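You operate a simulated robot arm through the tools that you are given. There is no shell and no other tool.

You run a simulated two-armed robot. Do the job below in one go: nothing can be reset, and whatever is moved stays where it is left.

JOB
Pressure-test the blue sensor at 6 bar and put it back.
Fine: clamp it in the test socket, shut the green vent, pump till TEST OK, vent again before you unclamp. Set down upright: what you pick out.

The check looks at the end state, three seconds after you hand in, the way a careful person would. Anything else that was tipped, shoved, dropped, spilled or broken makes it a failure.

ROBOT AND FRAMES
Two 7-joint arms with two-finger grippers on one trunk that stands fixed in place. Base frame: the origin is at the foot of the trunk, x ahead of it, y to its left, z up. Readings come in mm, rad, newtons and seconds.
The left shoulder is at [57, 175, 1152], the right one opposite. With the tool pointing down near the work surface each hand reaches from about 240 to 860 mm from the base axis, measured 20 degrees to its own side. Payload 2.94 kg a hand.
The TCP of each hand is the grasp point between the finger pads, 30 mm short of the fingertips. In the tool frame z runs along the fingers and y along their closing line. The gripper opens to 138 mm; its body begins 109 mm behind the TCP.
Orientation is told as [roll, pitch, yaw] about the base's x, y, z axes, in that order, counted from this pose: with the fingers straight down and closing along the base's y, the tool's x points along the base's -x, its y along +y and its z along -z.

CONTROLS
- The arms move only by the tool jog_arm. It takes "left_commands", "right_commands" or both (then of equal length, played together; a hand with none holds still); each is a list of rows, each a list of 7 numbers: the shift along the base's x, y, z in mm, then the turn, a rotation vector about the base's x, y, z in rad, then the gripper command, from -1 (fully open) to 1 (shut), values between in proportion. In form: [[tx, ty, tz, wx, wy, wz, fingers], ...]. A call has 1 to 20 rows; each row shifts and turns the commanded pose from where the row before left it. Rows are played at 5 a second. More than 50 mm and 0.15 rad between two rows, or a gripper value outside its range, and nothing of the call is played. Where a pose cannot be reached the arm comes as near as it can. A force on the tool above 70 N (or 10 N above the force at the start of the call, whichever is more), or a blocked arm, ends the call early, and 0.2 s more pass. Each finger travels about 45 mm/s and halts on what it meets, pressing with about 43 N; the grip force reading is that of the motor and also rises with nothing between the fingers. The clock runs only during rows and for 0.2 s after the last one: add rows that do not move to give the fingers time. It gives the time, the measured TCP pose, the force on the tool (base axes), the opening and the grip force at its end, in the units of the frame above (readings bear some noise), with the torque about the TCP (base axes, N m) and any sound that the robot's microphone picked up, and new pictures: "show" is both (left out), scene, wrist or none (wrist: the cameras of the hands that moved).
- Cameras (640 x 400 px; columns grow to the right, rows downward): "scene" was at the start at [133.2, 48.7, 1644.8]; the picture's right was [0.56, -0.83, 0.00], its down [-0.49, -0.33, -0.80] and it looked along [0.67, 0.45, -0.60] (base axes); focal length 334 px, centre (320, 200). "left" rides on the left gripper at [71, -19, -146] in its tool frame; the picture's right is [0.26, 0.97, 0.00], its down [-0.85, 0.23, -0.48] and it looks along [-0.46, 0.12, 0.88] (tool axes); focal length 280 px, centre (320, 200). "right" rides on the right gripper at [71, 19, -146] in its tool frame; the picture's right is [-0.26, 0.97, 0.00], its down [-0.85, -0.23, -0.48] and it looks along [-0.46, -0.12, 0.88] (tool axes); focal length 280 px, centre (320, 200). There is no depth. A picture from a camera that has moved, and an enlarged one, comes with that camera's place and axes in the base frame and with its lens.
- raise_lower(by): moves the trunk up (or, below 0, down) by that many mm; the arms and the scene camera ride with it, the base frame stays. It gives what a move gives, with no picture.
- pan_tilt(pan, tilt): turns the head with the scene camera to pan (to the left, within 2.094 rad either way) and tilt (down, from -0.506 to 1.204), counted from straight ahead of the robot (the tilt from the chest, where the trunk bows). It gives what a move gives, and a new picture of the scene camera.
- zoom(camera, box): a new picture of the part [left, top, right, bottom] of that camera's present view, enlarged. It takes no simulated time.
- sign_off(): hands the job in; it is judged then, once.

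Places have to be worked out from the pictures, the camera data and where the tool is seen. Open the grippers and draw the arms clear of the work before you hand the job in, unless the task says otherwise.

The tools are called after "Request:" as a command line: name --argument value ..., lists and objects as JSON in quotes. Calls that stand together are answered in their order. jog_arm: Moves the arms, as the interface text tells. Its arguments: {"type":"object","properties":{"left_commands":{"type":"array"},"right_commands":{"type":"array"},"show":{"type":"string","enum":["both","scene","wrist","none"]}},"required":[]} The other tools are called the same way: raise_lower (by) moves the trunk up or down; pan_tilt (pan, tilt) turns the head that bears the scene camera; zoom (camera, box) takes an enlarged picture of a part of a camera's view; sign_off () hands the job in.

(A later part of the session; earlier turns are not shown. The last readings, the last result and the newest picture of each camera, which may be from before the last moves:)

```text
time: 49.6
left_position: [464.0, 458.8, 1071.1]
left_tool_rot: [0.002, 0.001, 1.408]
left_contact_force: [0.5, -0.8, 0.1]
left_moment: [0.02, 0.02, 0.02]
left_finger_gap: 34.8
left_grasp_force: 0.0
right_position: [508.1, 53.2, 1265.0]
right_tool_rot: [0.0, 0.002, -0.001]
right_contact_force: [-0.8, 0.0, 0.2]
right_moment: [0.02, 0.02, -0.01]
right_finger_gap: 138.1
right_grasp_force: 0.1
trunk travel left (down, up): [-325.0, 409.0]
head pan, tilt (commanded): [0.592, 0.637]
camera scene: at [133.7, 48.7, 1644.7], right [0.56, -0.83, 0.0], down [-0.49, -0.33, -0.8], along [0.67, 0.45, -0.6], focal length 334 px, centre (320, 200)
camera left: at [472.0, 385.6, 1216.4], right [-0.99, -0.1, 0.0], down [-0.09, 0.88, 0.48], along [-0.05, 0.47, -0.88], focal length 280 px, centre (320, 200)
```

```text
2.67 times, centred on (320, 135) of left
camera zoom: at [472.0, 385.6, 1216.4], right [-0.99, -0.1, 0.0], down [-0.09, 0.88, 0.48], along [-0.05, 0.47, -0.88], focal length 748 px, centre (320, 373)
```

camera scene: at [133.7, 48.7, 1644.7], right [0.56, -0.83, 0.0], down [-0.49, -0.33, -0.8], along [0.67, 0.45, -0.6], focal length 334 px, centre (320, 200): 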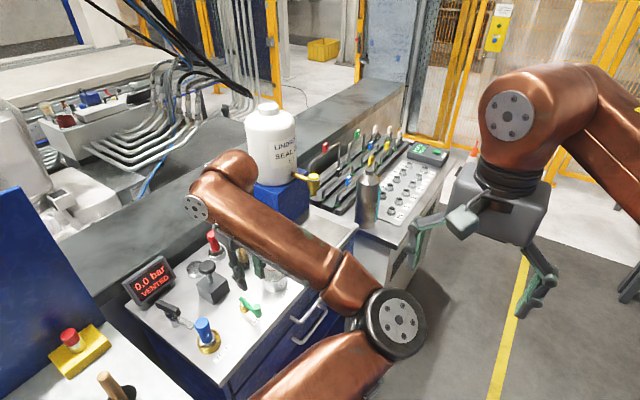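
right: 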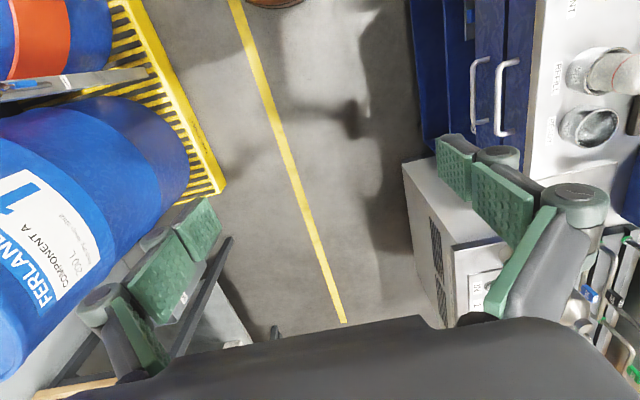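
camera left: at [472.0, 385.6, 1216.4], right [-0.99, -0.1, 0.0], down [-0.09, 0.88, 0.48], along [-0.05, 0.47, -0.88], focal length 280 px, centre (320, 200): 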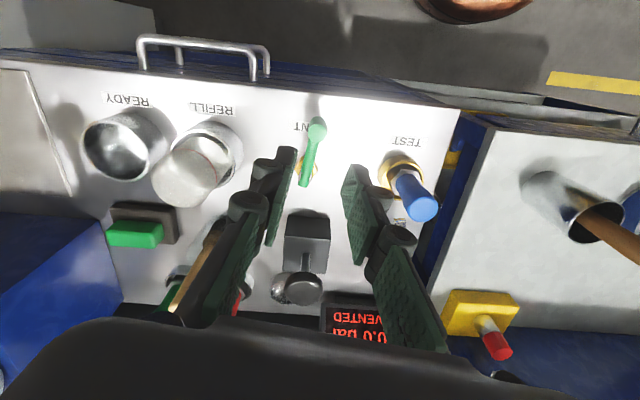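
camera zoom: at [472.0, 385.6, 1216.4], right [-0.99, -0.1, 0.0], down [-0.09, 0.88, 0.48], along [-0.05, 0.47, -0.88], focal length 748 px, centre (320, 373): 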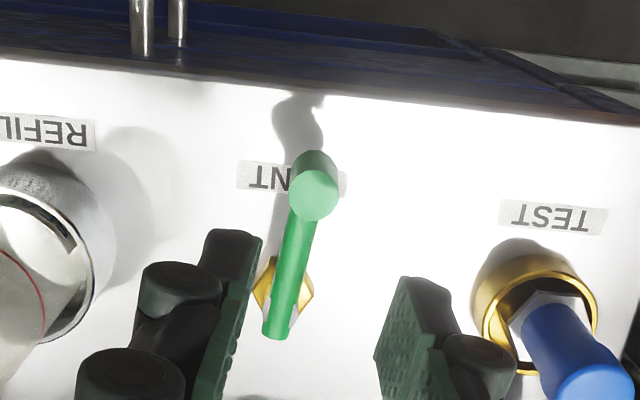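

While releasing I pulled the lever back a bit: it now stands at about 1.41 rad (knob ≈ (466, 462)). I'll return the wrist to zero yaw, close the fingers, and push the knob on in +x from its near side to its end stop.

Request:
jog_arm --left_commands '[[-4, 0, 0, 0, 0, -0.128, 1], [-4, 0, 0, 0, 0, -0.128, 1], [-4, 0, 0, 0, 0, -0.128, 1], [-4, 0, 0, 0, 0, -0.128, 1], [-4, 0, 0, 0, 0, -0.128, 1], [-4, 0, 0, 0, 0, -0.128, 1], [-4, 0, 0, 0, 0, -0.128, 1], [-4, 1, 0, 0, 0, -0.128, 1], [-4, 1, 0, 0, 0, -0.128, 1], [-2, 1, 0, 0, 0, -0.128, 1], [-2, 0, 0, 0, 0, -0.128, 1], [0, 0, 0, 0, 0, 0, 1], [0, 0, 0, 0, 0, 0, 1]]' --show "both"

Request:
zoom --camera "left" --box '[220, 60, 420, 210]'

```text
time: 52.4
left_position: [425.9, 462.9, 1073.2]
left_tool_rot: [0.0, -0.001, 0.0]
left_contact_force: [0.5, -0.3, 0.5]
left_moment: [-0.02, 0.03, -0.05]
left_finger_gap: 0.0
left_grasp_force: 28.5
right_position: [508.0, 52.3, 1266.0]
right_tool_rot: [0.001, 0.002, 0.0]
right_contact_force: [-0.5, 0.1, -0.1]
right_moment: [0.03, -0.01, -0.01]
right_finger_gap: 138.1
right_grasp_force: 0.0
trunk travel left (down, up): [-325.0, 409.0]
head pan, tilt (commanded): [0.592, 0.637]
camera scene: at [133.1, 48.6, 1644.8], right [0.56, -0.83, 0.0], down [-0.49, -0.33, -0.8], along [0.67, 0.45, -0.59], focal length 334 px, centre (320, 200)
camera left: at [354.2, 443.7, 1217.8], right [-0.26, 0.96, 0.0], down [0.85, 0.23, 0.48], along [0.46, 0.13, -0.88], focal length 280 px, centre (320, 200)
```

scene: 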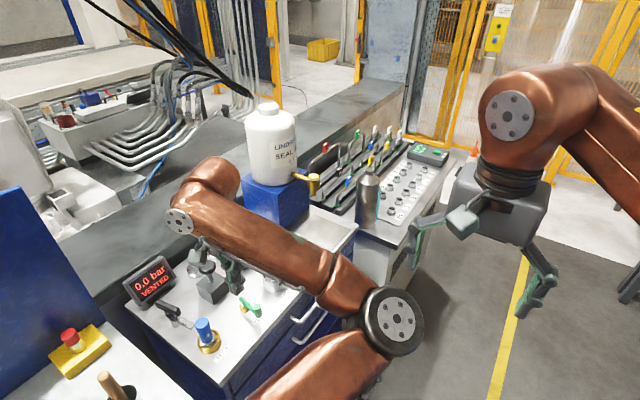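
left: 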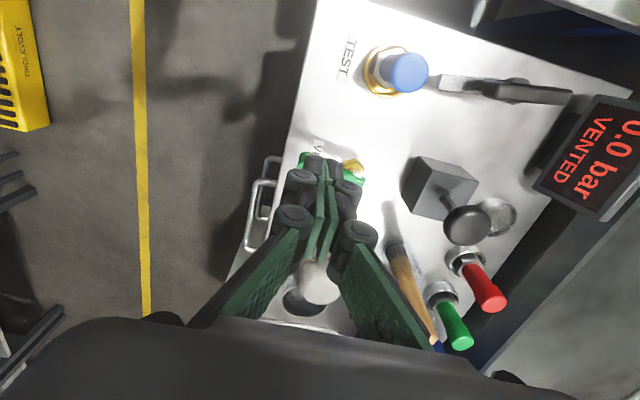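

```text
2.67 times, centred on (320, 135) of left
camera zoom: at [354.2, 443.7, 1217.8], right [-0.26, 0.96, 0.0], down [0.85, 0.23, 0.48], along [0.46, 0.13, -0.88], focal length 748 px, centre (320, 373)
```

zoom: 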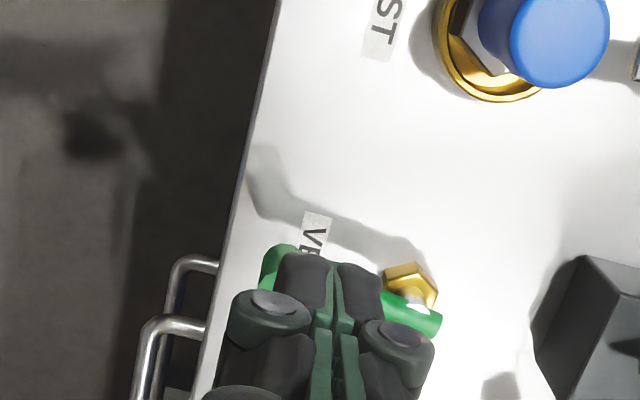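

The closed fingers are just on the −x side of the knob (knob ≈ (460, 459)). I shift 5 mm further back for clearance and descend beside it.

Request:
jog_arm --left_commands '[[-5, -2, -20, 0, 0, 0, 1], [0, 0, -35, 0, 0, 0, 1], [0, 0, -35, 0, 0, 0, 1], [0, 0, -35, 0, 0, 0, 1], [0, 0, 0, 0, 0, 0, 1], [0, 0, 0, 0, 0, 0, 1]]' --show "both"

Request:
zoom --camera "left" --box '[220, 110, 420, 260]'

Request:
zoom --camera "scene" --box '[150, 240, 310, 370]'

```text
time: 53.8
left_position: [418.7, 459.1, 947.2]
left_tool_rot: [0.001, 0.0, 0.001]
left_contact_force: [-0.2, 0.5, 0.7]
left_moment: [0.0, 0.02, 0.01]
left_finger_gap: 0.0
left_grasp_force: 28.6
right_position: [507.0, 52.7, 1266.1]
right_tool_rot: [0.001, 0.003, -0.001]
right_contact_force: [0.2, 0.3, 0.6]
right_moment: [-0.01, 0.0, 0.0]
right_finger_gap: 138.1
right_grasp_force: 0.1
trunk travel left (down, up): [-325.0, 409.0]
head pan, tilt (commanded): [0.592, 0.637]
camera scene: at [133.4, 48.8, 1644.8], right [0.56, -0.83, 0.0], down [-0.49, -0.33, -0.8], along [0.67, 0.45, -0.6], focal length 334 px, centre (320, 200)
camera left: at [347.6, 440.1, 1092.3], right [-0.26, 0.96, 0.0], down [0.85, 0.23, 0.48], along [0.46, 0.13, -0.88], focal length 280 px, centre (320, 200)
```

scene: 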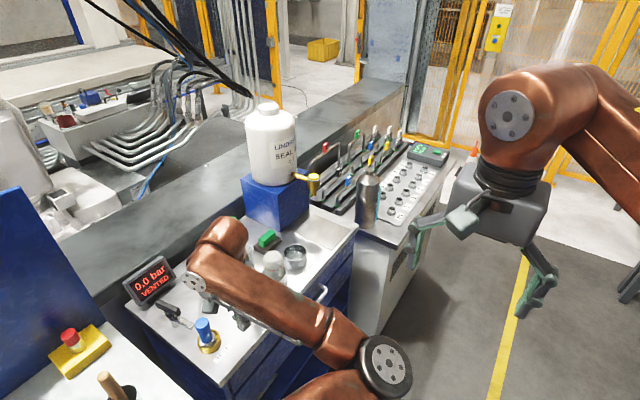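
left: 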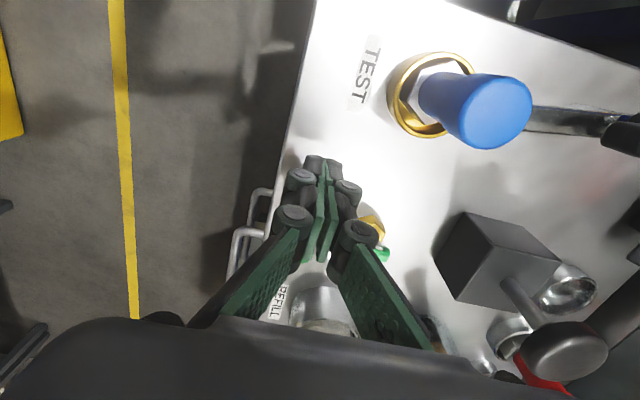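

```text
2.67 times, centred on (320, 185) of left
camera zoom: at [347.6, 440.1, 1092.3], right [-0.26, 0.96, 0.0], down [0.85, 0.23, 0.48], along [0.46, 0.13, -0.88], focal length 748 px, centre (320, 240)
```

zoom: 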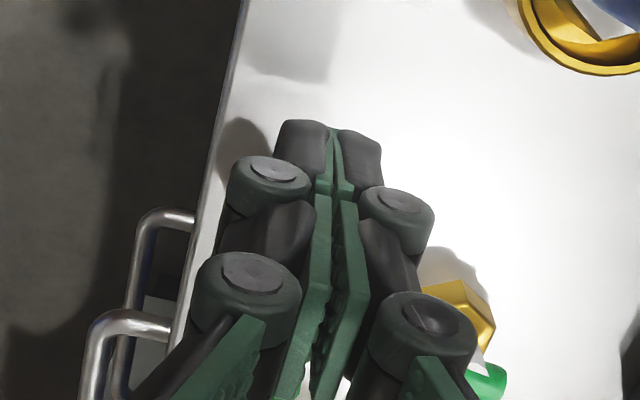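

```text
3.08 times, centred on (230, 305) of scene
camera zoom: at [133.4, 48.8, 1644.8], right [0.56, -0.83, 0.0], down [-0.49, -0.33, -0.8], along [0.67, 0.45, -0.6], focal length 1029 px, centre (597, -123)
```

zoom: 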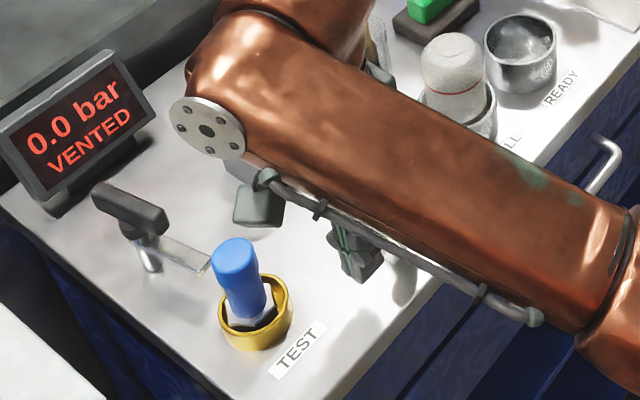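

No contact going down. Now I push in +x in 4 mm steps.

Request:
jog_arm --left_commands '[[4, 0, -2, 0, 0, 0, 1], [4, 0, 0, 0, 0, 0, 1], [4, 0, 0, 0, 0, 0, 1], [4, 0, 0, 0, 0, 0, 1], [4, 0, 0, 0, 0, 0, 1], [4, 0, 0, 0, 0, 0, 1], [0, 0, 0, 0, 0, 0, 1]]' --show "both"

Request:
zoom --camera "scene" --box '[110, 240, 270, 370]'

Request:
zoom --camera "left" --box '[220, 110, 420, 260]'

```text
time: 55.4
left_position: [443.7, 461.5, 944.4]
left_tool_rot: [0.001, 0.001, -0.001]
left_contact_force: [0.4, -0.6, -0.6]
left_moment: [0.01, 0.02, -0.02]
left_finger_gap: 0.0
left_grasp_force: 28.9
right_position: [507.5, 53.8, 1266.1]
right_tool_rot: [0.002, 0.001, 0.001]
right_contact_force: [-0.7, 0.5, 0.6]
right_moment: [0.01, 0.01, 0.03]
right_finger_gap: 138.0
right_grasp_force: 0.1
trunk travel left (down, up): [-325.0, 409.0]
head pan, tilt (commanded): [0.592, 0.637]
camera scene: at [133.1, 48.6, 1644.8], right [0.56, -0.83, 0.0], down [-0.49, -0.33, -0.8], along [0.67, 0.45, -0.59], focal length 334 px, centre (320, 200)
camera left: at [372.5, 441.4, 1089.2], right [-0.26, 0.96, 0.0], down [0.85, 0.23, 0.48], along [0.46, 0.13, -0.88], focal length 280 px, centre (320, 200)
```

scene: 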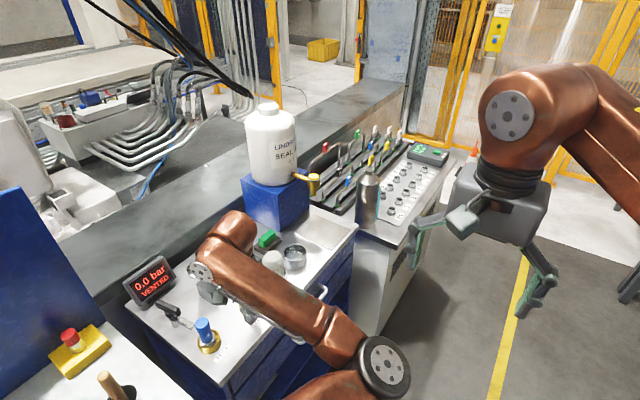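
left: 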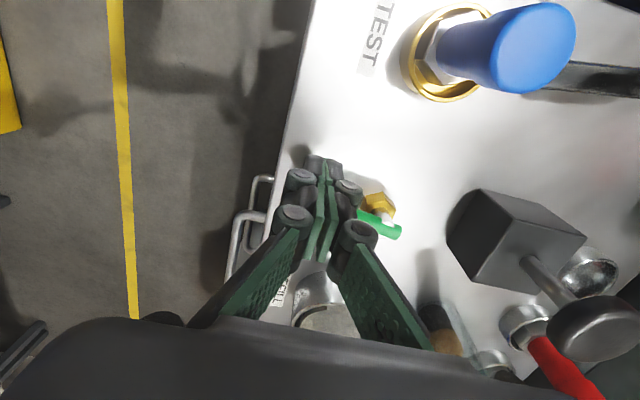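

```text
3.08 times, centred on (190, 305) of scene
camera zoom: at [133.1, 48.6, 1644.8], right [0.56, -0.83, 0.0], down [-0.49, -0.33, -0.8], along [0.67, 0.45, -0.59], focal length 1029 px, centre (720, -123)
```

zoom: 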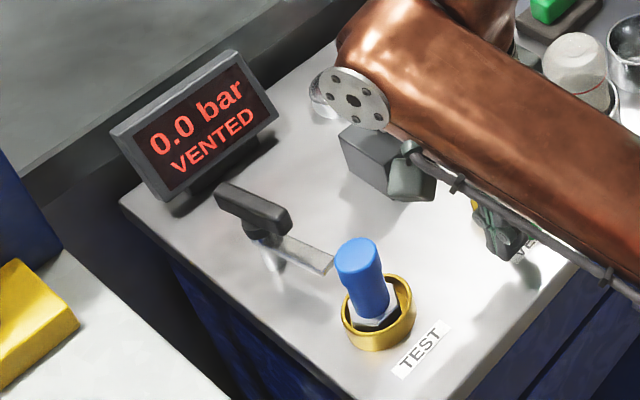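

```text
2.67 times, centred on (320, 185) of left
camera zoom: at [372.5, 441.4, 1089.2], right [-0.26, 0.96, 0.0], down [0.85, 0.23, 0.48], along [0.46, 0.13, -0.88], focal length 748 px, centre (320, 240)
```

zoom: 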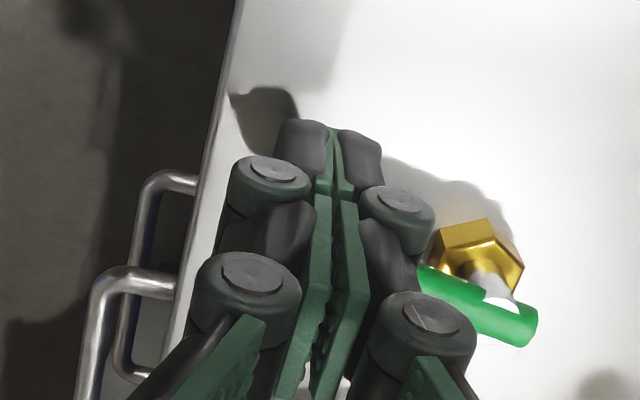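

No force yet; the lever seems still at about 1.3–1.4 rad. I keep pushing in +x.

Request:
jog_arm --left_commands '[[4, 0, 0, 0, 0, 0, 1], [4, 0, 0, 0, 0, 0, 1], [0, 0, 0, 0, 0, 0, 1]]' --show "wrist"

Request:
zoom --camera "scene" --box '[110, 240, 270, 370]'

Request:
zoom --camera "left" --box '[220, 110, 420, 260]'

```text
time: 56.2
left_position: [451.0, 461.7, 943.2]
left_tool_rot: [0.0, 0.001, 0.001]
left_contact_force: [-0.3, 0.1, -0.3]
left_moment: [0.02, -0.01, 0.01]
left_finger_gap: 0.0
left_grasp_force: 28.0
right_position: [507.0, 51.9, 1266.5]
right_tool_rot: [0.003, 0.001, -0.001]
right_contact_force: [1.0, 0.4, -1.9]
right_moment: [-0.04, -0.01, 0.01]
right_finger_gap: 138.1
right_grasp_force: 0.0
trunk travel left (down, up): [-325.0, 409.0]
head pan, tilt (commanded): [0.592, 0.637]
camera left: at [381.0, 441.8, 1089.5], right [-0.26, 0.96, 0.0], down [0.85, 0.23, 0.48], along [0.46, 0.13, -0.88], focal length 280 px, centre (320, 200)
```

left: 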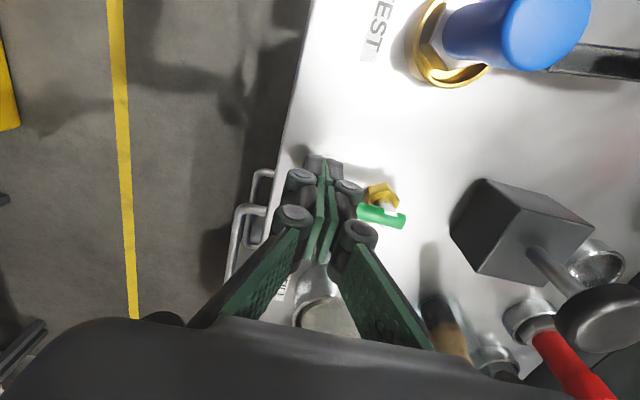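

```text
3.08 times, centred on (190, 305) of scene
camera zoom: at [133.2, 48.6, 1644.8], right [0.56, -0.83, 0.0], down [-0.49, -0.33, -0.8], along [0.67, 0.45, -0.59], focal length 1029 px, centre (720, -123)
```

zoom: 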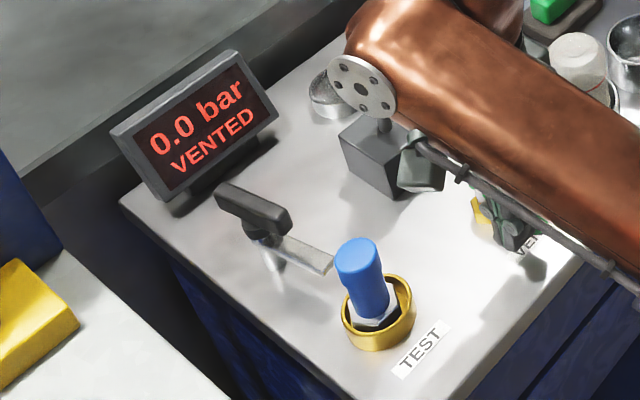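

```text
2.67 times, centred on (320, 185) of left
camera zoom: at [381.0, 441.8, 1089.5], right [-0.26, 0.96, 0.0], down [0.85, 0.23, 0.48], along [0.46, 0.13, -0.88], focal length 748 px, centre (320, 240)
```

zoom: 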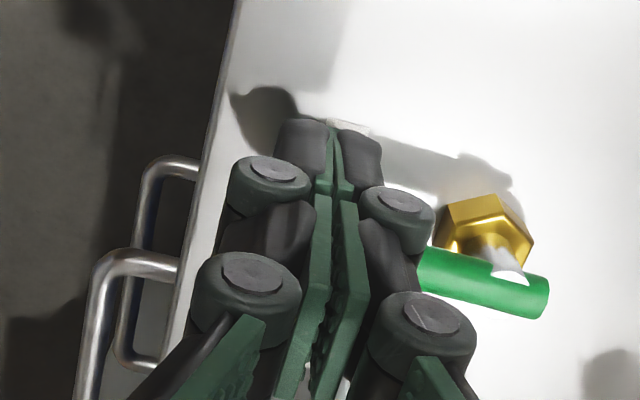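

The lever is being pushed, now at about 1.5 rad, with hardly any resistance. A few more millimetres to find the stop.

Request:
jog_arm --left_commands '[[3, 0, 0, 0, 0, 0, 1], [3, 0, 0, 0, 0, 0, 1], [0, 0, 0, 0, 0, 0, 1]]' --show "wrist"

Request:
zoom --camera "scene" --box '[110, 240, 270, 370]'

Request:
zoom --camera "left" --box '[220, 110, 420, 260]'

```text
time: 57.0
left_position: [454.9, 460.8, 945.0]
left_tool_rot: [-0.002, 0.004, 0.005]
left_contact_force: [-25.1, -7.4, -4.2]
left_moment: [-0.14, 0.36, -0.18]
left_finger_gap: 0.0
left_grasp_force: 28.7
right_position: [505.1, 53.5, 1267.6]
right_tool_rot: [0.002, 0.001, 0.002]
right_contact_force: [-0.5, 0.3, -0.1]
right_moment: [-0.02, -0.03, -0.01]
right_finger_gap: 137.8
right_grasp_force: 0.1
trunk travel left (down, up): [-325.0, 409.0]
head pan, tilt (commanded): [0.592, 0.637]
camera left: at [384.4, 441.5, 1089.8], right [-0.27, 0.96, 0.0], down [0.85, 0.24, 0.47], along [0.46, 0.13, -0.88], focal length 280 px, centre (320, 200)
```

left: 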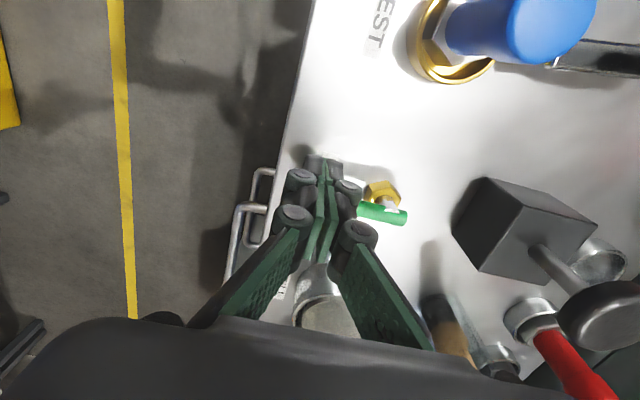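

```text
3.08 times, centred on (190, 305) of scene
camera zoom: at [129.9, 48.0, 1645.0], right [0.56, -0.83, 0.0], down [-0.49, -0.33, -0.8], along [0.67, 0.45, -0.59], focal length 1029 px, centre (720, -123)
```

zoom: 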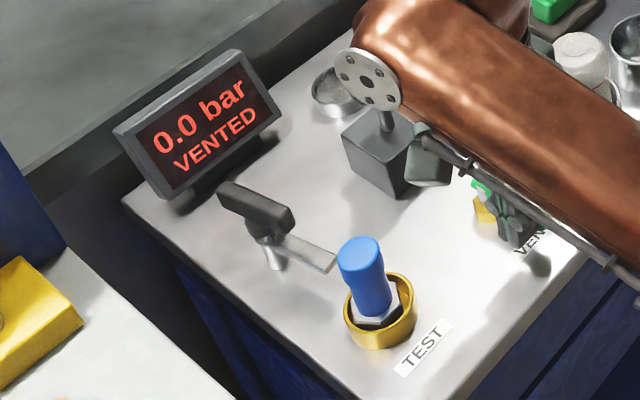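

```text
2.67 times, centred on (320, 185) of left
camera zoom: at [384.4, 441.5, 1089.8], right [-0.27, 0.96, 0.0], down [0.85, 0.24, 0.47], along [0.46, 0.13, -0.88], focal length 748 px, centre (320, 240)
```

zoom: 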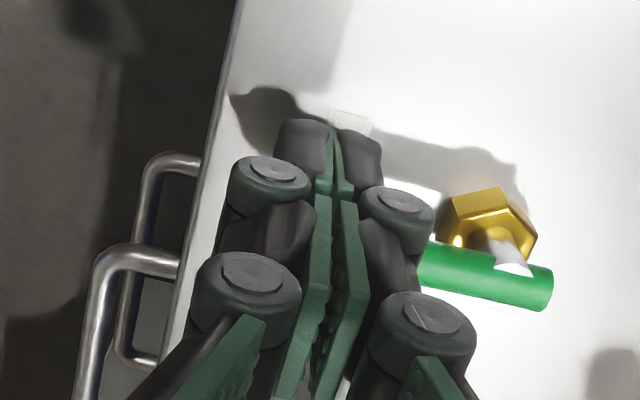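

The lever met its end stop (25 N) at about 92°, so the vent should be shut. I back off, rise, and check before moving to the pump knob.

Request:
jog_arm --left_commands '[[-6, 0, 0, 0, 0, 0, 1], [-8, 0, 0, 0, 0, 0, 1], [0, 0, 30, 0, 0, 0, 1], [0, 0, 40, 0, 0, 0, 1], [0, 0, 45, 0, 0, 0, 1], [0, 0, 30, 0, 0, 0, 1], [0, 20, 0, 0, 0, 0, 1], [0, 0, 0, 0, 0, 0, 1]]' --show "both"

Request:
zoom --camera "scene" --box '[110, 240, 270, 370]'

```text
time: 58.8
left_position: [444.7, 479.4, 1090.7]
left_tool_rot: [0.001, -0.001, 0.0]
left_contact_force: [-0.1, -0.2, 0.7]
left_moment: [0.01, 0.0, 0.0]
left_finger_gap: 0.2
left_grasp_force: 28.6
right_position: [507.3, 52.0, 1266.6]
right_tool_rot: [0.001, 0.002, 0.001]
right_contact_force: [0.4, -0.6, 0.6]
right_moment: [0.01, -0.02, -0.02]
right_finger_gap: 137.8
right_grasp_force: 0.1
trunk travel left (down, up): [-325.0, 409.0]
head pan, tilt (commanded): [0.592, 0.637]
camera scene: at [132.9, 47.2, 1644.8], right [0.56, -0.83, 0.0], down [-0.49, -0.33, -0.8], along [0.67, 0.45, -0.59], focal length 334 px, centre (320, 200)
camera left: at [373.9, 459.8, 1236.2], right [-0.26, 0.96, 0.0], down [0.85, 0.23, 0.48], along [0.46, 0.13, -0.88], focal length 280 px, centre (320, 200)
```

scene: 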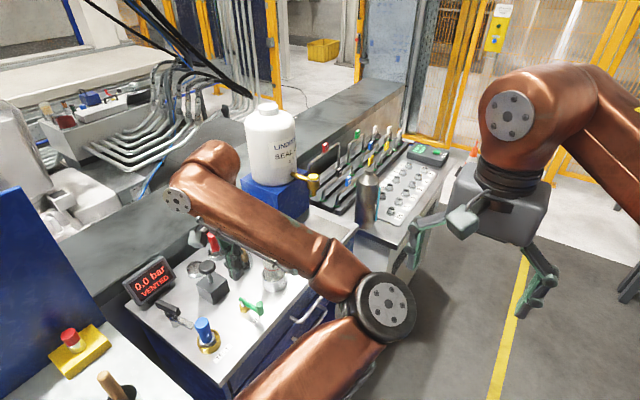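
left: 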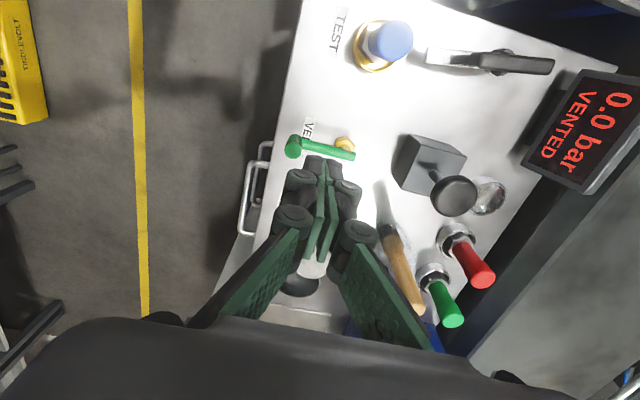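

```text
3.08 times, centred on (190, 305) of scene
camera zoom: at [132.9, 47.2, 1644.8], right [0.56, -0.83, 0.0], down [-0.49, -0.33, -0.8], along [0.67, 0.45, -0.59], focal length 1029 px, centre (720, -123)
```

zoom: 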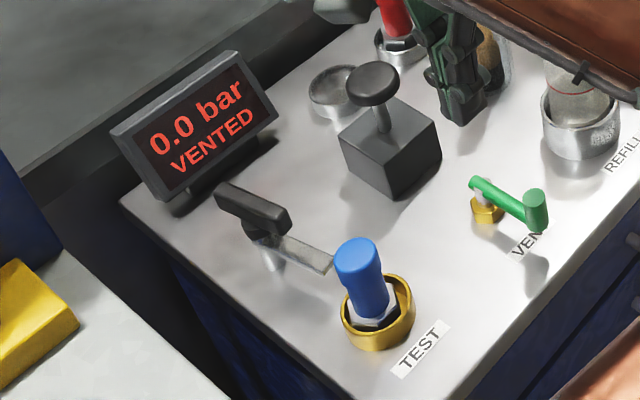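

The lever now lies across the valve. The pump knob is at about (466, 625, 984); I move the closed fingers above it.

Request:
jog_arm --left_commands '[[5.3, 36.4, 0, 0, 0, 0, 1], [5.3, 36.4, 0, 0, 0, 0, 1], [5.3, 36.4, 0, 0, 0, 0, 1], [5.4, 36.4, -10, 0, 0, 0, 1], [0, 0, -30, 0, 0, 0, 1], [0, 0, 0, 0, 0, 0, 1], [0, 0, 0, 0, 0, 0, 1]]' --show "both"

Request:
zoom --camera "scene" --box '[110, 230, 270, 360]'

Request:
zoom --camera "left" --box '[220, 80, 420, 230]'

```text
time: 60.4
left_position: [465.2, 627.7, 1048.7]
left_tool_rot: [0.0, 0.001, 0.0]
left_contact_force: [-0.3, -0.4, 0.4]
left_moment: [0.0, 0.02, -0.02]
left_finger_gap: 0.2
left_grasp_force: 29.0
right_position: [507.9, 53.5, 1265.4]
right_tool_rot: [0.0, 0.0, 0.0]
right_contact_force: [0.3, -0.3, -0.9]
right_moment: [-0.02, -0.01, 0.03]
right_finger_gap: 138.0
right_grasp_force: 0.1
trunk travel left (down, up): [-325.0, 409.0]
head pan, tilt (commanded): [0.592, 0.637]
camera scene: at [133.8, 48.9, 1644.7], right [0.56, -0.83, 0.0], down [-0.49, -0.33, -0.8], along [0.67, 0.45, -0.6], focal length 334 px, centre (320, 200)
camera left: at [394.4, 608.9, 1194.3], right [-0.26, 0.96, 0.0], down [0.85, 0.23, 0.48], along [0.46, 0.13, -0.88], focal length 280 px, centre (320, 200)
```

scene: 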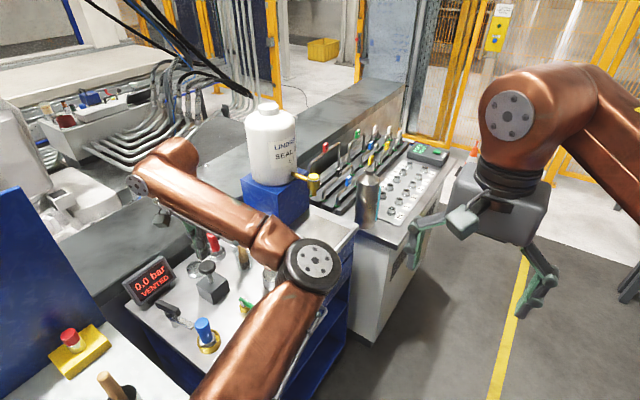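
left: 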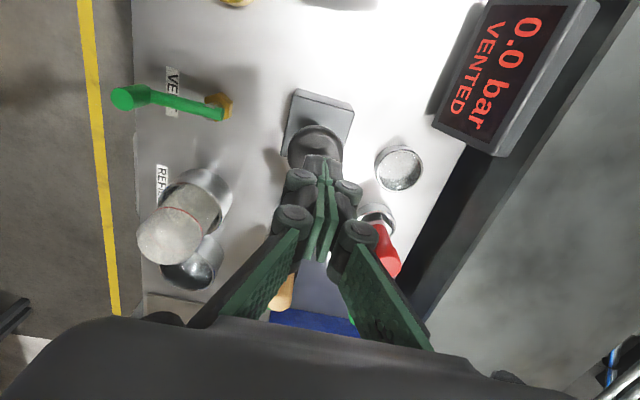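

```text
3.08 times, centred on (190, 295) of scene
camera zoom: at [133.8, 48.9, 1644.7], right [0.56, -0.83, 0.0], down [-0.49, -0.33, -0.8], along [0.67, 0.45, -0.6], focal length 1029 px, centre (720, -92)
```

zoom: 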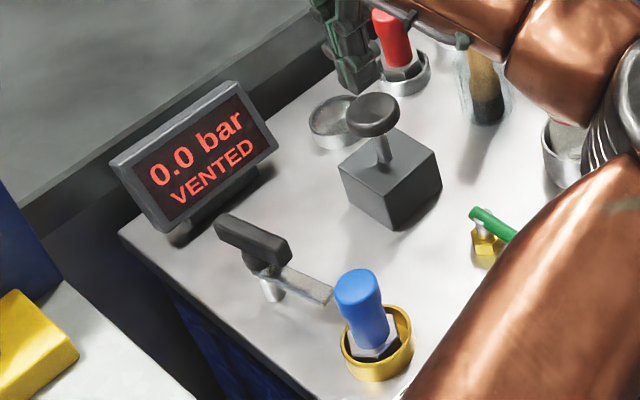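

```text
2.67 times, centred on (320, 155) of left
camera zoom: at [394.4, 608.9, 1194.3], right [-0.26, 0.96, 0.0], down [0.85, 0.23, 0.48], along [0.46, 0.13, -0.88], focal length 748 px, centre (320, 320)
```

zoom: 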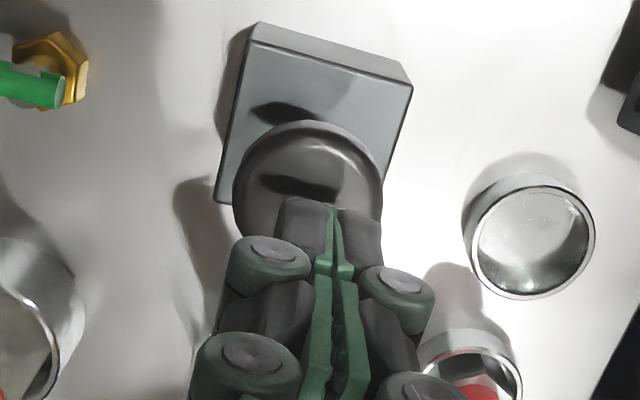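

The knob's centre is at about (466, 624.5). I correct −3 mm in y and come down until just above it, then press slowly.

Request:
jog_arm --left_commands '[[0.5, -3, -15, 0, 0, 0, 1], [0, 0, -12, 0, 0, 0, 1], [0, 0, -6, 0, 0, 0, 1], [0, 0, -6, 0, 0, 0, 1], [0, 0, 0, 0, 0, 0, 1]]' --show "wrist"

Request:
zoom --camera "scene" --box '[110, 230, 270, 360]'

```text
time: 61.6
left_position: [466.1, 625.3, 1011.1]
left_tool_rot: [-0.001, -0.001, 0.003]
left_contact_force: [-1.8, -0.1, 3.4]
left_moment: [-0.02, -0.02, 0.01]
left_finger_gap: 6.2
left_grasp_force: 28.3
right_position: [507.0, 52.5, 1266.0]
right_tool_rot: [0.002, 0.001, 0.0]
right_contact_force: [0.6, 0.5, 0.3]
right_moment: [0.01, 0.0, -0.01]
right_finger_gap: 138.0
right_grasp_force: 0.0
trunk travel left (down, up): [-325.0, 409.0]
head pan, tilt (commanded): [0.592, 0.637]
camera left: at [395.7, 605.6, 1156.7], right [-0.26, 0.96, 0.0], down [0.85, 0.23, 0.48], along [0.46, 0.13, -0.88], focal length 280 px, centre (320, 200)
```

left: 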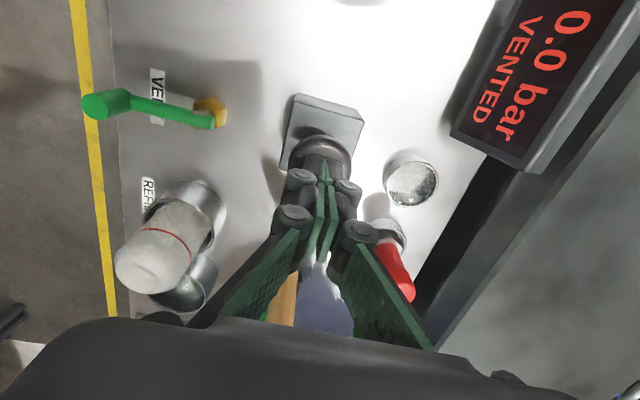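

```text
3.08 times, centred on (190, 295) of scene
camera zoom: at [132.9, 48.6, 1644.8], right [0.56, -0.83, 0.0], down [-0.49, -0.33, -0.8], along [0.67, 0.45, -0.59], focal length 1029 px, centre (720, -92)
```

zoom: 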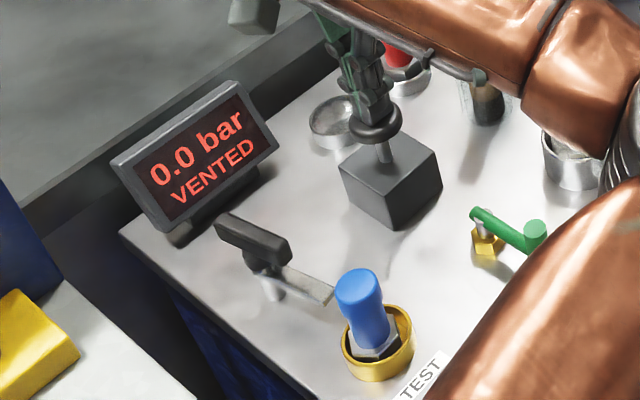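

Contact made with the knob (3.4 N). Display and scene view are both visible, so I press further down in small steps.

Request:
jog_arm --left_commands '[[0, 0, -5, 0, 0, 0, 1], [0, 0, -5, 0, 0, 0, 1], [0, 0, -5, 0, 0, 0, 1], [0, 0, 0, 0, 0, 0, 1]]' --show "both"

Request:
zoom --camera "scene" --box '[110, 230, 270, 360]'

```text
time: 62.6
left_position: [465.8, 624.0, 994.4]
left_tool_rot: [0.001, 0.001, 0.001]
left_contact_force: [1.2, 1.4, 6.7]
left_moment: [0.05, -0.04, 0.03]
left_finger_gap: 6.0
left_grasp_force: 28.1
right_position: [507.2, 52.6, 1266.5]
right_tool_rot: [0.002, 0.002, 0.001]
right_contact_force: [-0.7, 0.5, 0.7]
right_moment: [0.0, 0.0, 0.04]
right_finger_gap: 138.1
right_grasp_force: 0.1
trunk travel left (down, up): [-325.0, 409.0]
head pan, tilt (commanded): [0.592, 0.637]
camera scene: at [132.9, 48.5, 1644.9], right [0.56, -0.83, 0.0], down [-0.49, -0.33, -0.8], along [0.67, 0.45, -0.59], focal length 334 px, centre (320, 200)
camera left: at [395.3, 604.6, 1140.5], right [-0.26, 0.96, 0.0], down [0.85, 0.23, 0.48], along [0.46, 0.13, -0.88], focal length 280 px, centre (320, 200)
```

scene: 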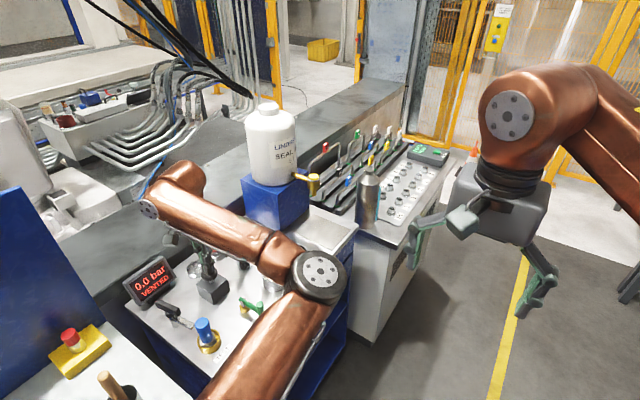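
left: 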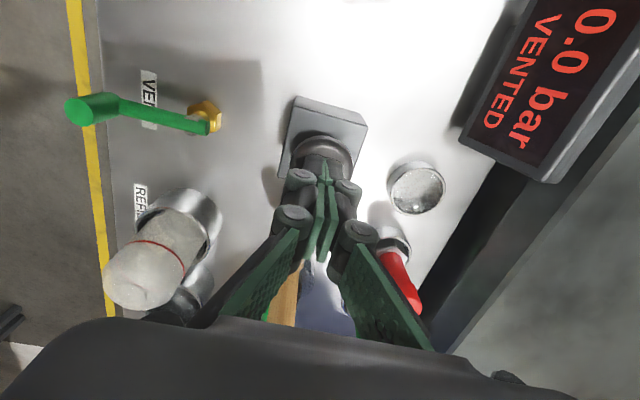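

```text
3.08 times, centred on (190, 295) of scene
camera zoom: at [132.9, 48.5, 1644.9], right [0.56, -0.83, 0.0], down [-0.49, -0.33, -0.8], along [0.67, 0.45, -0.59], focal length 1029 px, centre (720, -92)
```

zoom: 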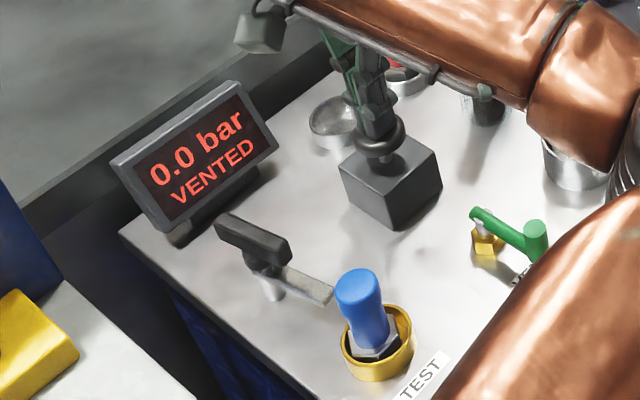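

The plunger moves down against a light spring (6.7 N). I press on to its bottom.

Request:
jog_arm --left_commands '[[0, 0, -5, 0, 0, 0, 1], [0, 0, -5, 0, 0, 0, 1], [0, 0, -5, 0, 0, 0, 1], [0, 0, -4, 0, 0, 0, 1], [0, 0, 0, 0, 0, 0, 1]]' --show "wrist"

Request:
zoom --camera "scene" --box '[110, 230, 270, 360]'

```text
time: 63.8
left_position: [465.7, 622.6, 982.3]
left_tool_rot: [0.01, -0.007, -0.001]
left_contact_force: [7.4, 6.3, 49.7]
left_moment: [0.17, -0.17, 0.36]
left_finger_gap: 5.8
left_grasp_force: 28.4
right_position: [505.6, 49.1, 1268.6]
right_tool_rot: [0.004, -0.002, 0.0]
right_contact_force: [0.2, -0.3, 0.0]
right_moment: [-0.02, -0.02, 0.01]
right_finger_gap: 137.9
right_grasp_force: 0.0
trunk travel left (down, up): [-325.0, 409.0]
head pan, tilt (commanded): [0.592, 0.637]
heard: click
camera left: at [394.0, 602.1, 1128.0], right [-0.26, 0.97, 0.01], down [0.85, 0.22, 0.48], along [0.47, 0.13, -0.87], focal length 280 px, centre (320, 200)
```

left: 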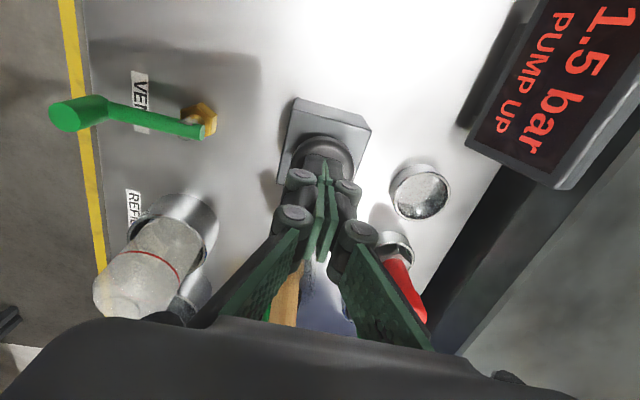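

```text
3.08 times, centred on (190, 295) of scene
camera zoom: at [130.5, 44.2, 1645.6], right [0.56, -0.83, 0.0], down [-0.49, -0.33, -0.81], along [0.67, 0.45, -0.59], focal length 1029 px, centre (720, -92)
```

zoom: 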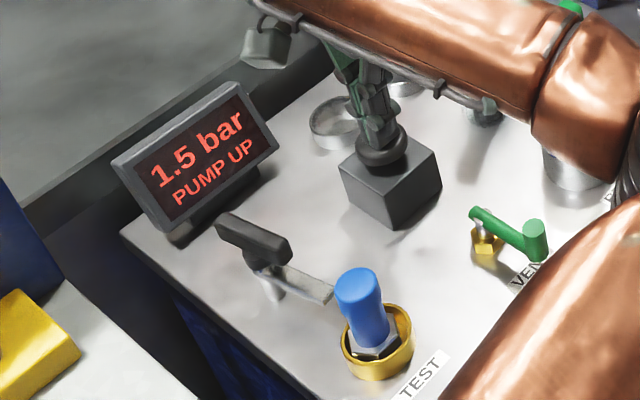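

A click and the display reads 1.5 bar, PUMP UP, so clamp and vent are working. I release the plunger fully and press again, one stroke at a time.

Request:
jog_arm --left_commands '[[0, 0, 12, 0, 0, 0, 1], [0, 0, 12, 0, 0, 0, 1], [0, 0, 12, 0, 0, 0, 1], [0, 0, 0, 0, 0, 0, 1], [0, 0, -12, 0, 0, 0, 1], [0, 0, -12, 0, 0, 0, 1], [0, 0, -8, 0, 0, 0, 1], [0, 0, -4, 0, 0, 0, 1], [0, 0, 0, 0, 0, 0, 1]]' --show "wrist"

Request:
zoom --camera "scene" --box '[110, 230, 270, 360]'

```text
time: 65.8
left_position: [466.1, 624.3, 982.3]
left_tool_rot: [0.011, -0.006, 0.001]
left_contact_force: [5.1, 11.6, 52.5]
left_moment: [0.3, -0.11, 0.38]
left_finger_gap: 5.9
left_grasp_force: 28.3
right_position: [504.6, 50.1, 1269.8]
right_tool_rot: [0.005, -0.002, 0.001]
right_contact_force: [1.1, -0.4, -0.4]
right_moment: [0.0, 0.02, 0.0]
right_finger_gap: 138.1
right_grasp_force: 0.0
trunk travel left (down, up): [-325.0, 409.0]
head pan, tilt (commanded): [0.592, 0.637]
heard: click
camera left: at [394.0, 603.0, 1127.9], right [-0.26, 0.96, 0.01], down [0.85, 0.22, 0.48], along [0.47, 0.14, -0.87], focal length 280 px, centre (320, 200)
```

left: 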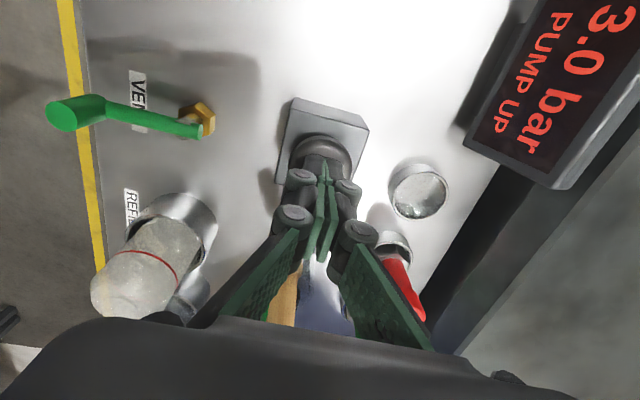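

```text
3.08 times, centred on (190, 295) of scene
camera zoom: at [129.8, 44.8, 1645.6], right [0.56, -0.83, 0.0], down [-0.49, -0.33, -0.81], along [0.67, 0.45, -0.59], focal length 1029 px, centre (720, -92)
```

zoom: 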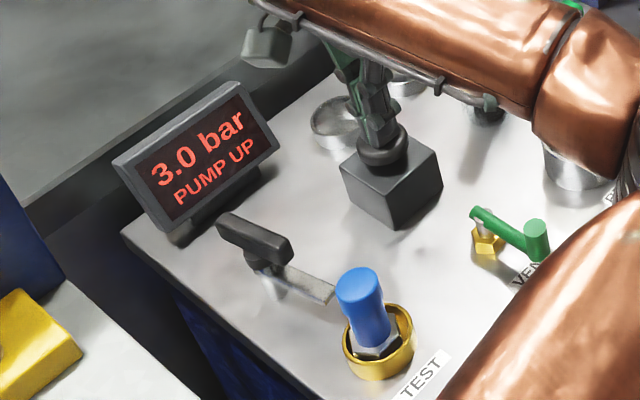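

3.0 bar after the second stroke. Third stroke.

Request:
jog_arm --left_commands '[[0, 0, 12, 0, 0, 0, 1], [0, 0, 12, 0, 0, 0, 1], [0, 0, 12, 0, 0, 0, 1], [0, 0, 0, 0, 0, 0, 1], [0, 0, -12, 0, 0, 0, 1], [0, 0, -12, 0, 0, 0, 1], [0, 0, -8, 0, 0, 0, 1], [0, 0, -4, 0, 0, 0, 1], [0, 0, 0, 0, 0, 0, 1]]' --show "wrist"

Request:
zoom --camera "scene" --box '[110, 230, 270, 360]'

```text
time: 67.8
left_position: [465.2, 623.2, 983.0]
left_tool_rot: [0.01, -0.007, 0.004]
left_contact_force: [4.7, 7.1, 45.4]
left_moment: [0.19, -0.11, 0.4]
left_finger_gap: 6.0
left_grasp_force: 28.2
right_position: [505.1, 50.8, 1269.0]
right_tool_rot: [0.003, 0.0, -0.002]
right_contact_force: [-0.2, -0.3, 0.6]
right_moment: [0.01, -0.03, 0.04]
right_finger_gap: 138.0
right_grasp_force: 0.0
trunk travel left (down, up): [-325.0, 409.0]
head pan, tilt (commanded): [0.592, 0.637]
heard: click
camera left: at [393.8, 602.7, 1128.2], right [-0.26, 0.96, 0.01], down [0.85, 0.23, 0.48], along [0.46, 0.14, -0.88], focal length 280 px, centre (320, 200)
```

left: 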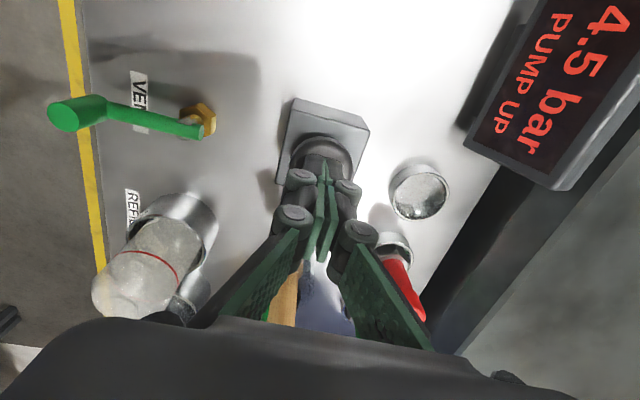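

```text
3.08 times, centred on (190, 295) of scene
camera zoom: at [130.2, 44.9, 1645.6], right [0.56, -0.83, 0.0], down [-0.49, -0.33, -0.81], along [0.67, 0.45, -0.59], focal length 1029 px, centre (720, -92)
```

zoom: 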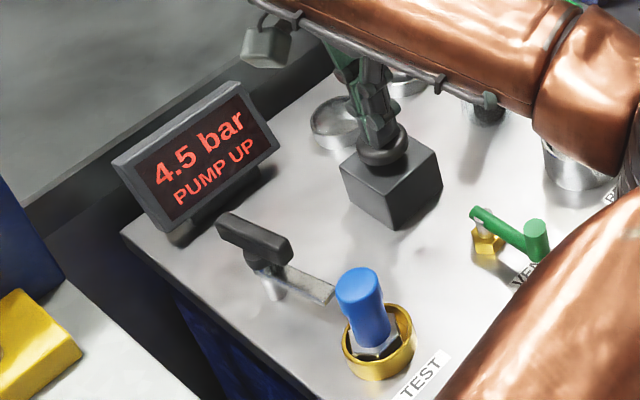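

4.5 bar. One more stroke should bring it to 6 bar.

Request:
jog_arm --left_commands '[[0, 0, 12, 0, 0, 0, 1], [0, 0, 12, 0, 0, 0, 1], [0, 0, 12, 0, 0, 0, 1], [0, 0, 0, 0, 0, 0, 1], [0, 0, -12, 0, 0, 0, 1], [0, 0, -12, 0, 0, 0, 1], [0, 0, -8, 0, 0, 0, 1], [0, 0, -4, 0, 0, 0, 1], [0, 0, 0, 0, 0, 0, 1]]' --show "wrist"

Request:
zoom --camera "scene" --box '[110, 230, 270, 360]'

```text
time: 69.8
left_position: [465.9, 623.7, 982.3]
left_tool_rot: [0.013, -0.008, 0.001]
left_contact_force: [9.8, 10.3, 52.1]
left_moment: [0.29, -0.21, 0.21]
left_finger_gap: 5.9
left_grasp_force: 27.8
right_position: [506.2, 50.6, 1267.4]
right_tool_rot: [0.002, -0.004, 0.002]
right_contact_force: [0.4, 0.0, -0.3]
right_moment: [0.0, -0.04, 0.02]
right_finger_gap: 138.2
right_grasp_force: 0.1
trunk travel left (down, up): [-325.0, 409.0]
head pan, tilt (commanded): [0.592, 0.637]
heard: click
camera left: at [393.9, 602.4, 1127.8], right [-0.26, 0.96, 0.01], down [0.85, 0.22, 0.49], along [0.47, 0.14, -0.87], focal length 280 px, centre (320, 200)
```

left: 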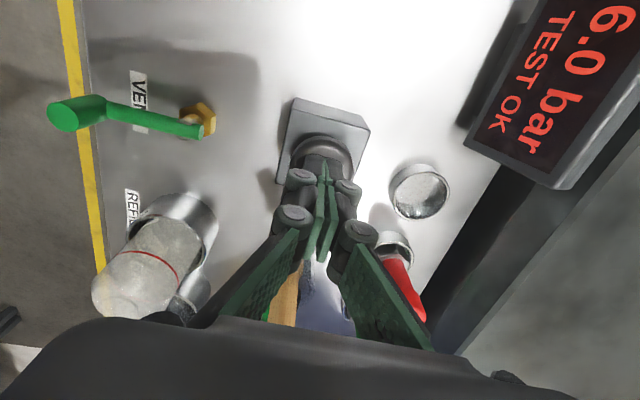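

```text
3.08 times, centred on (190, 295) of scene
camera zoom: at [130.4, 44.6, 1645.6], right [0.56, -0.83, 0.0], down [-0.49, -0.33, -0.81], along [0.67, 0.45, -0.59], focal length 1029 px, centre (720, -92)
```

zoom: 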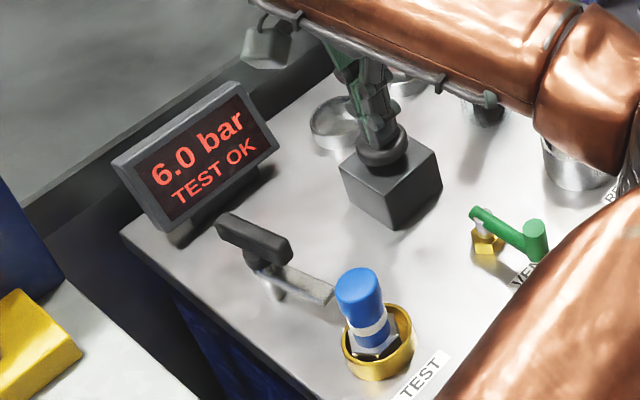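

6.0 bar, TEST OK, and a mark has appeared on the sensor. Now I release the pump, rise, and go to the vent knob with the wrist turned to grip it again.

Request:
jog_arm --left_commands '[[0, 0, 15, 0, 0, 0, 1], [0, 0, 25, 0, 0, 0, 1], [0, 0, 35, 0, 0, 0, 1], [0, 0, 30, 0, 0, 0, 1], [1, -15, 0, 0, 0, 0.13, 0.5], [1, -15, 0, 0, 0, 0.13, 0.5], [1, -15, 0, 0, 0, 0.13, 0.5], [1, -15, 0, 0, 0, 0.13, 0.5], [1, -15, 0, 0, 0, 0.13, 0.5], [1, -15, 0, 0, 0, 0.13, 0.5], [1, -15, 0, 0, 0, 0.13, 0.5], [1, -15, 0, 0, 0, 0.13, 0.5], [1, -15, 0, 0, 0, 0.13, 0.5], [1, -14, 0, 0, 0, 0.13, 0.5], [0, -14, 0, 0, 0, 0.13, 0.5], [0, 0, 0, 0, 0, 0, 0.5], [0, 0, 0, 0, 0, 0, 0.5]]' --show "both"

Request:
zoom --camera "scene" --box '[110, 230, 270, 360]'

Request:
zoom --camera "left" --box '[220, 60, 420, 210]'

```text
time: 73.4
left_position: [474.2, 461.2, 1083.2]
left_tool_rot: [0.0, -0.001, 1.433]
left_contact_force: [-0.5, -0.3, -0.5]
left_moment: [0.03, 0.03, -0.01]
left_finger_gap: 34.6
left_grasp_force: 0.0
right_position: [507.5, 53.1, 1266.8]
right_tool_rot: [0.002, 0.003, 0.001]
right_contact_force: [-0.2, -1.1, -0.6]
right_moment: [0.02, -0.03, 0.0]
right_finger_gap: 137.9
right_grasp_force: 0.1
trunk travel left (down, up): [-325.0, 409.0]
head pan, tilt (commanded): [0.592, 0.637]
camera scene: at [133.1, 48.3, 1644.8], right [0.56, -0.83, 0.0], down [-0.49, -0.33, -0.8], along [0.67, 0.45, -0.59], focal length 334 px, centre (320, 200)
camera left: at [484.7, 388.0, 1228.5], right [-0.99, -0.13, 0.0], down [-0.11, 0.87, 0.48], along [-0.06, 0.47, -0.88], focal length 280 px, centre (320, 200)
```

scene: 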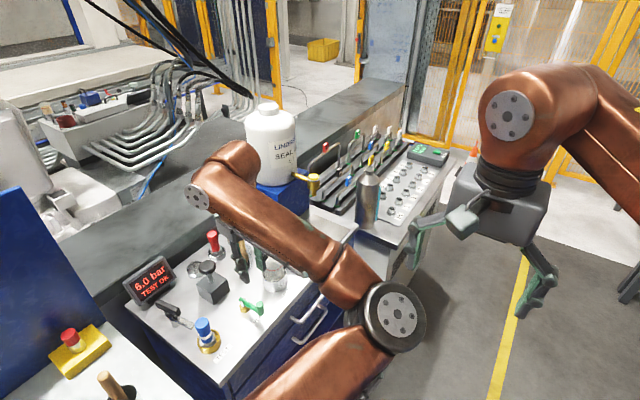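
left: 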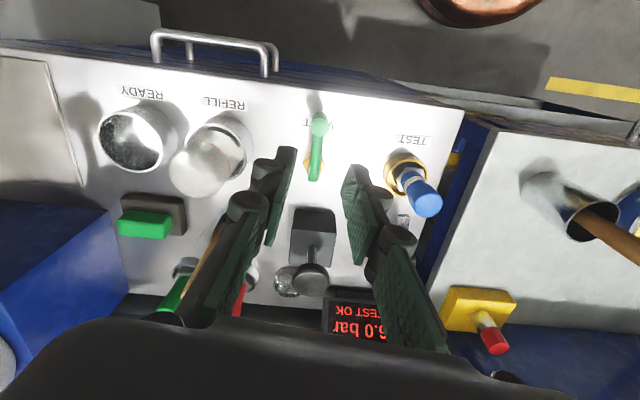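

```text
3.08 times, centred on (190, 295) of scene
camera zoom: at [133.1, 48.3, 1644.8], right [0.56, -0.83, 0.0], down [-0.49, -0.33, -0.8], along [0.67, 0.45, -0.59], focal length 1029 px, centre (720, -92)
```

zoom: 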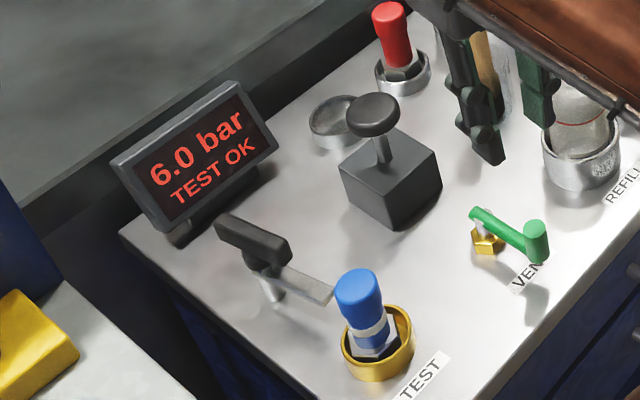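

```text
2.67 times, centred on (320, 135) of left
camera zoom: at [484.7, 388.0, 1228.5], right [-0.99, -0.13, 0.0], down [-0.11, 0.87, 0.48], along [-0.06, 0.47, -0.88], focal length 748 px, centre (320, 373)
```

zoom: 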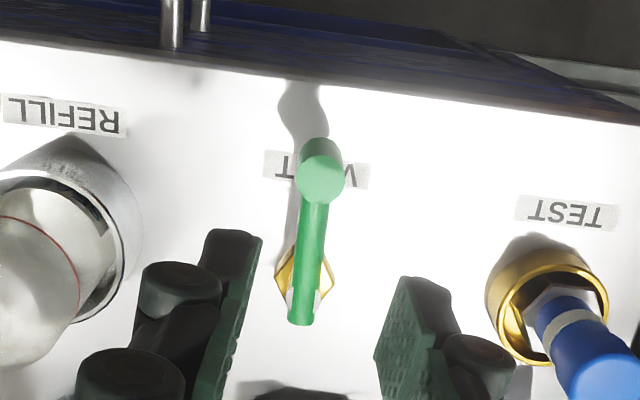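

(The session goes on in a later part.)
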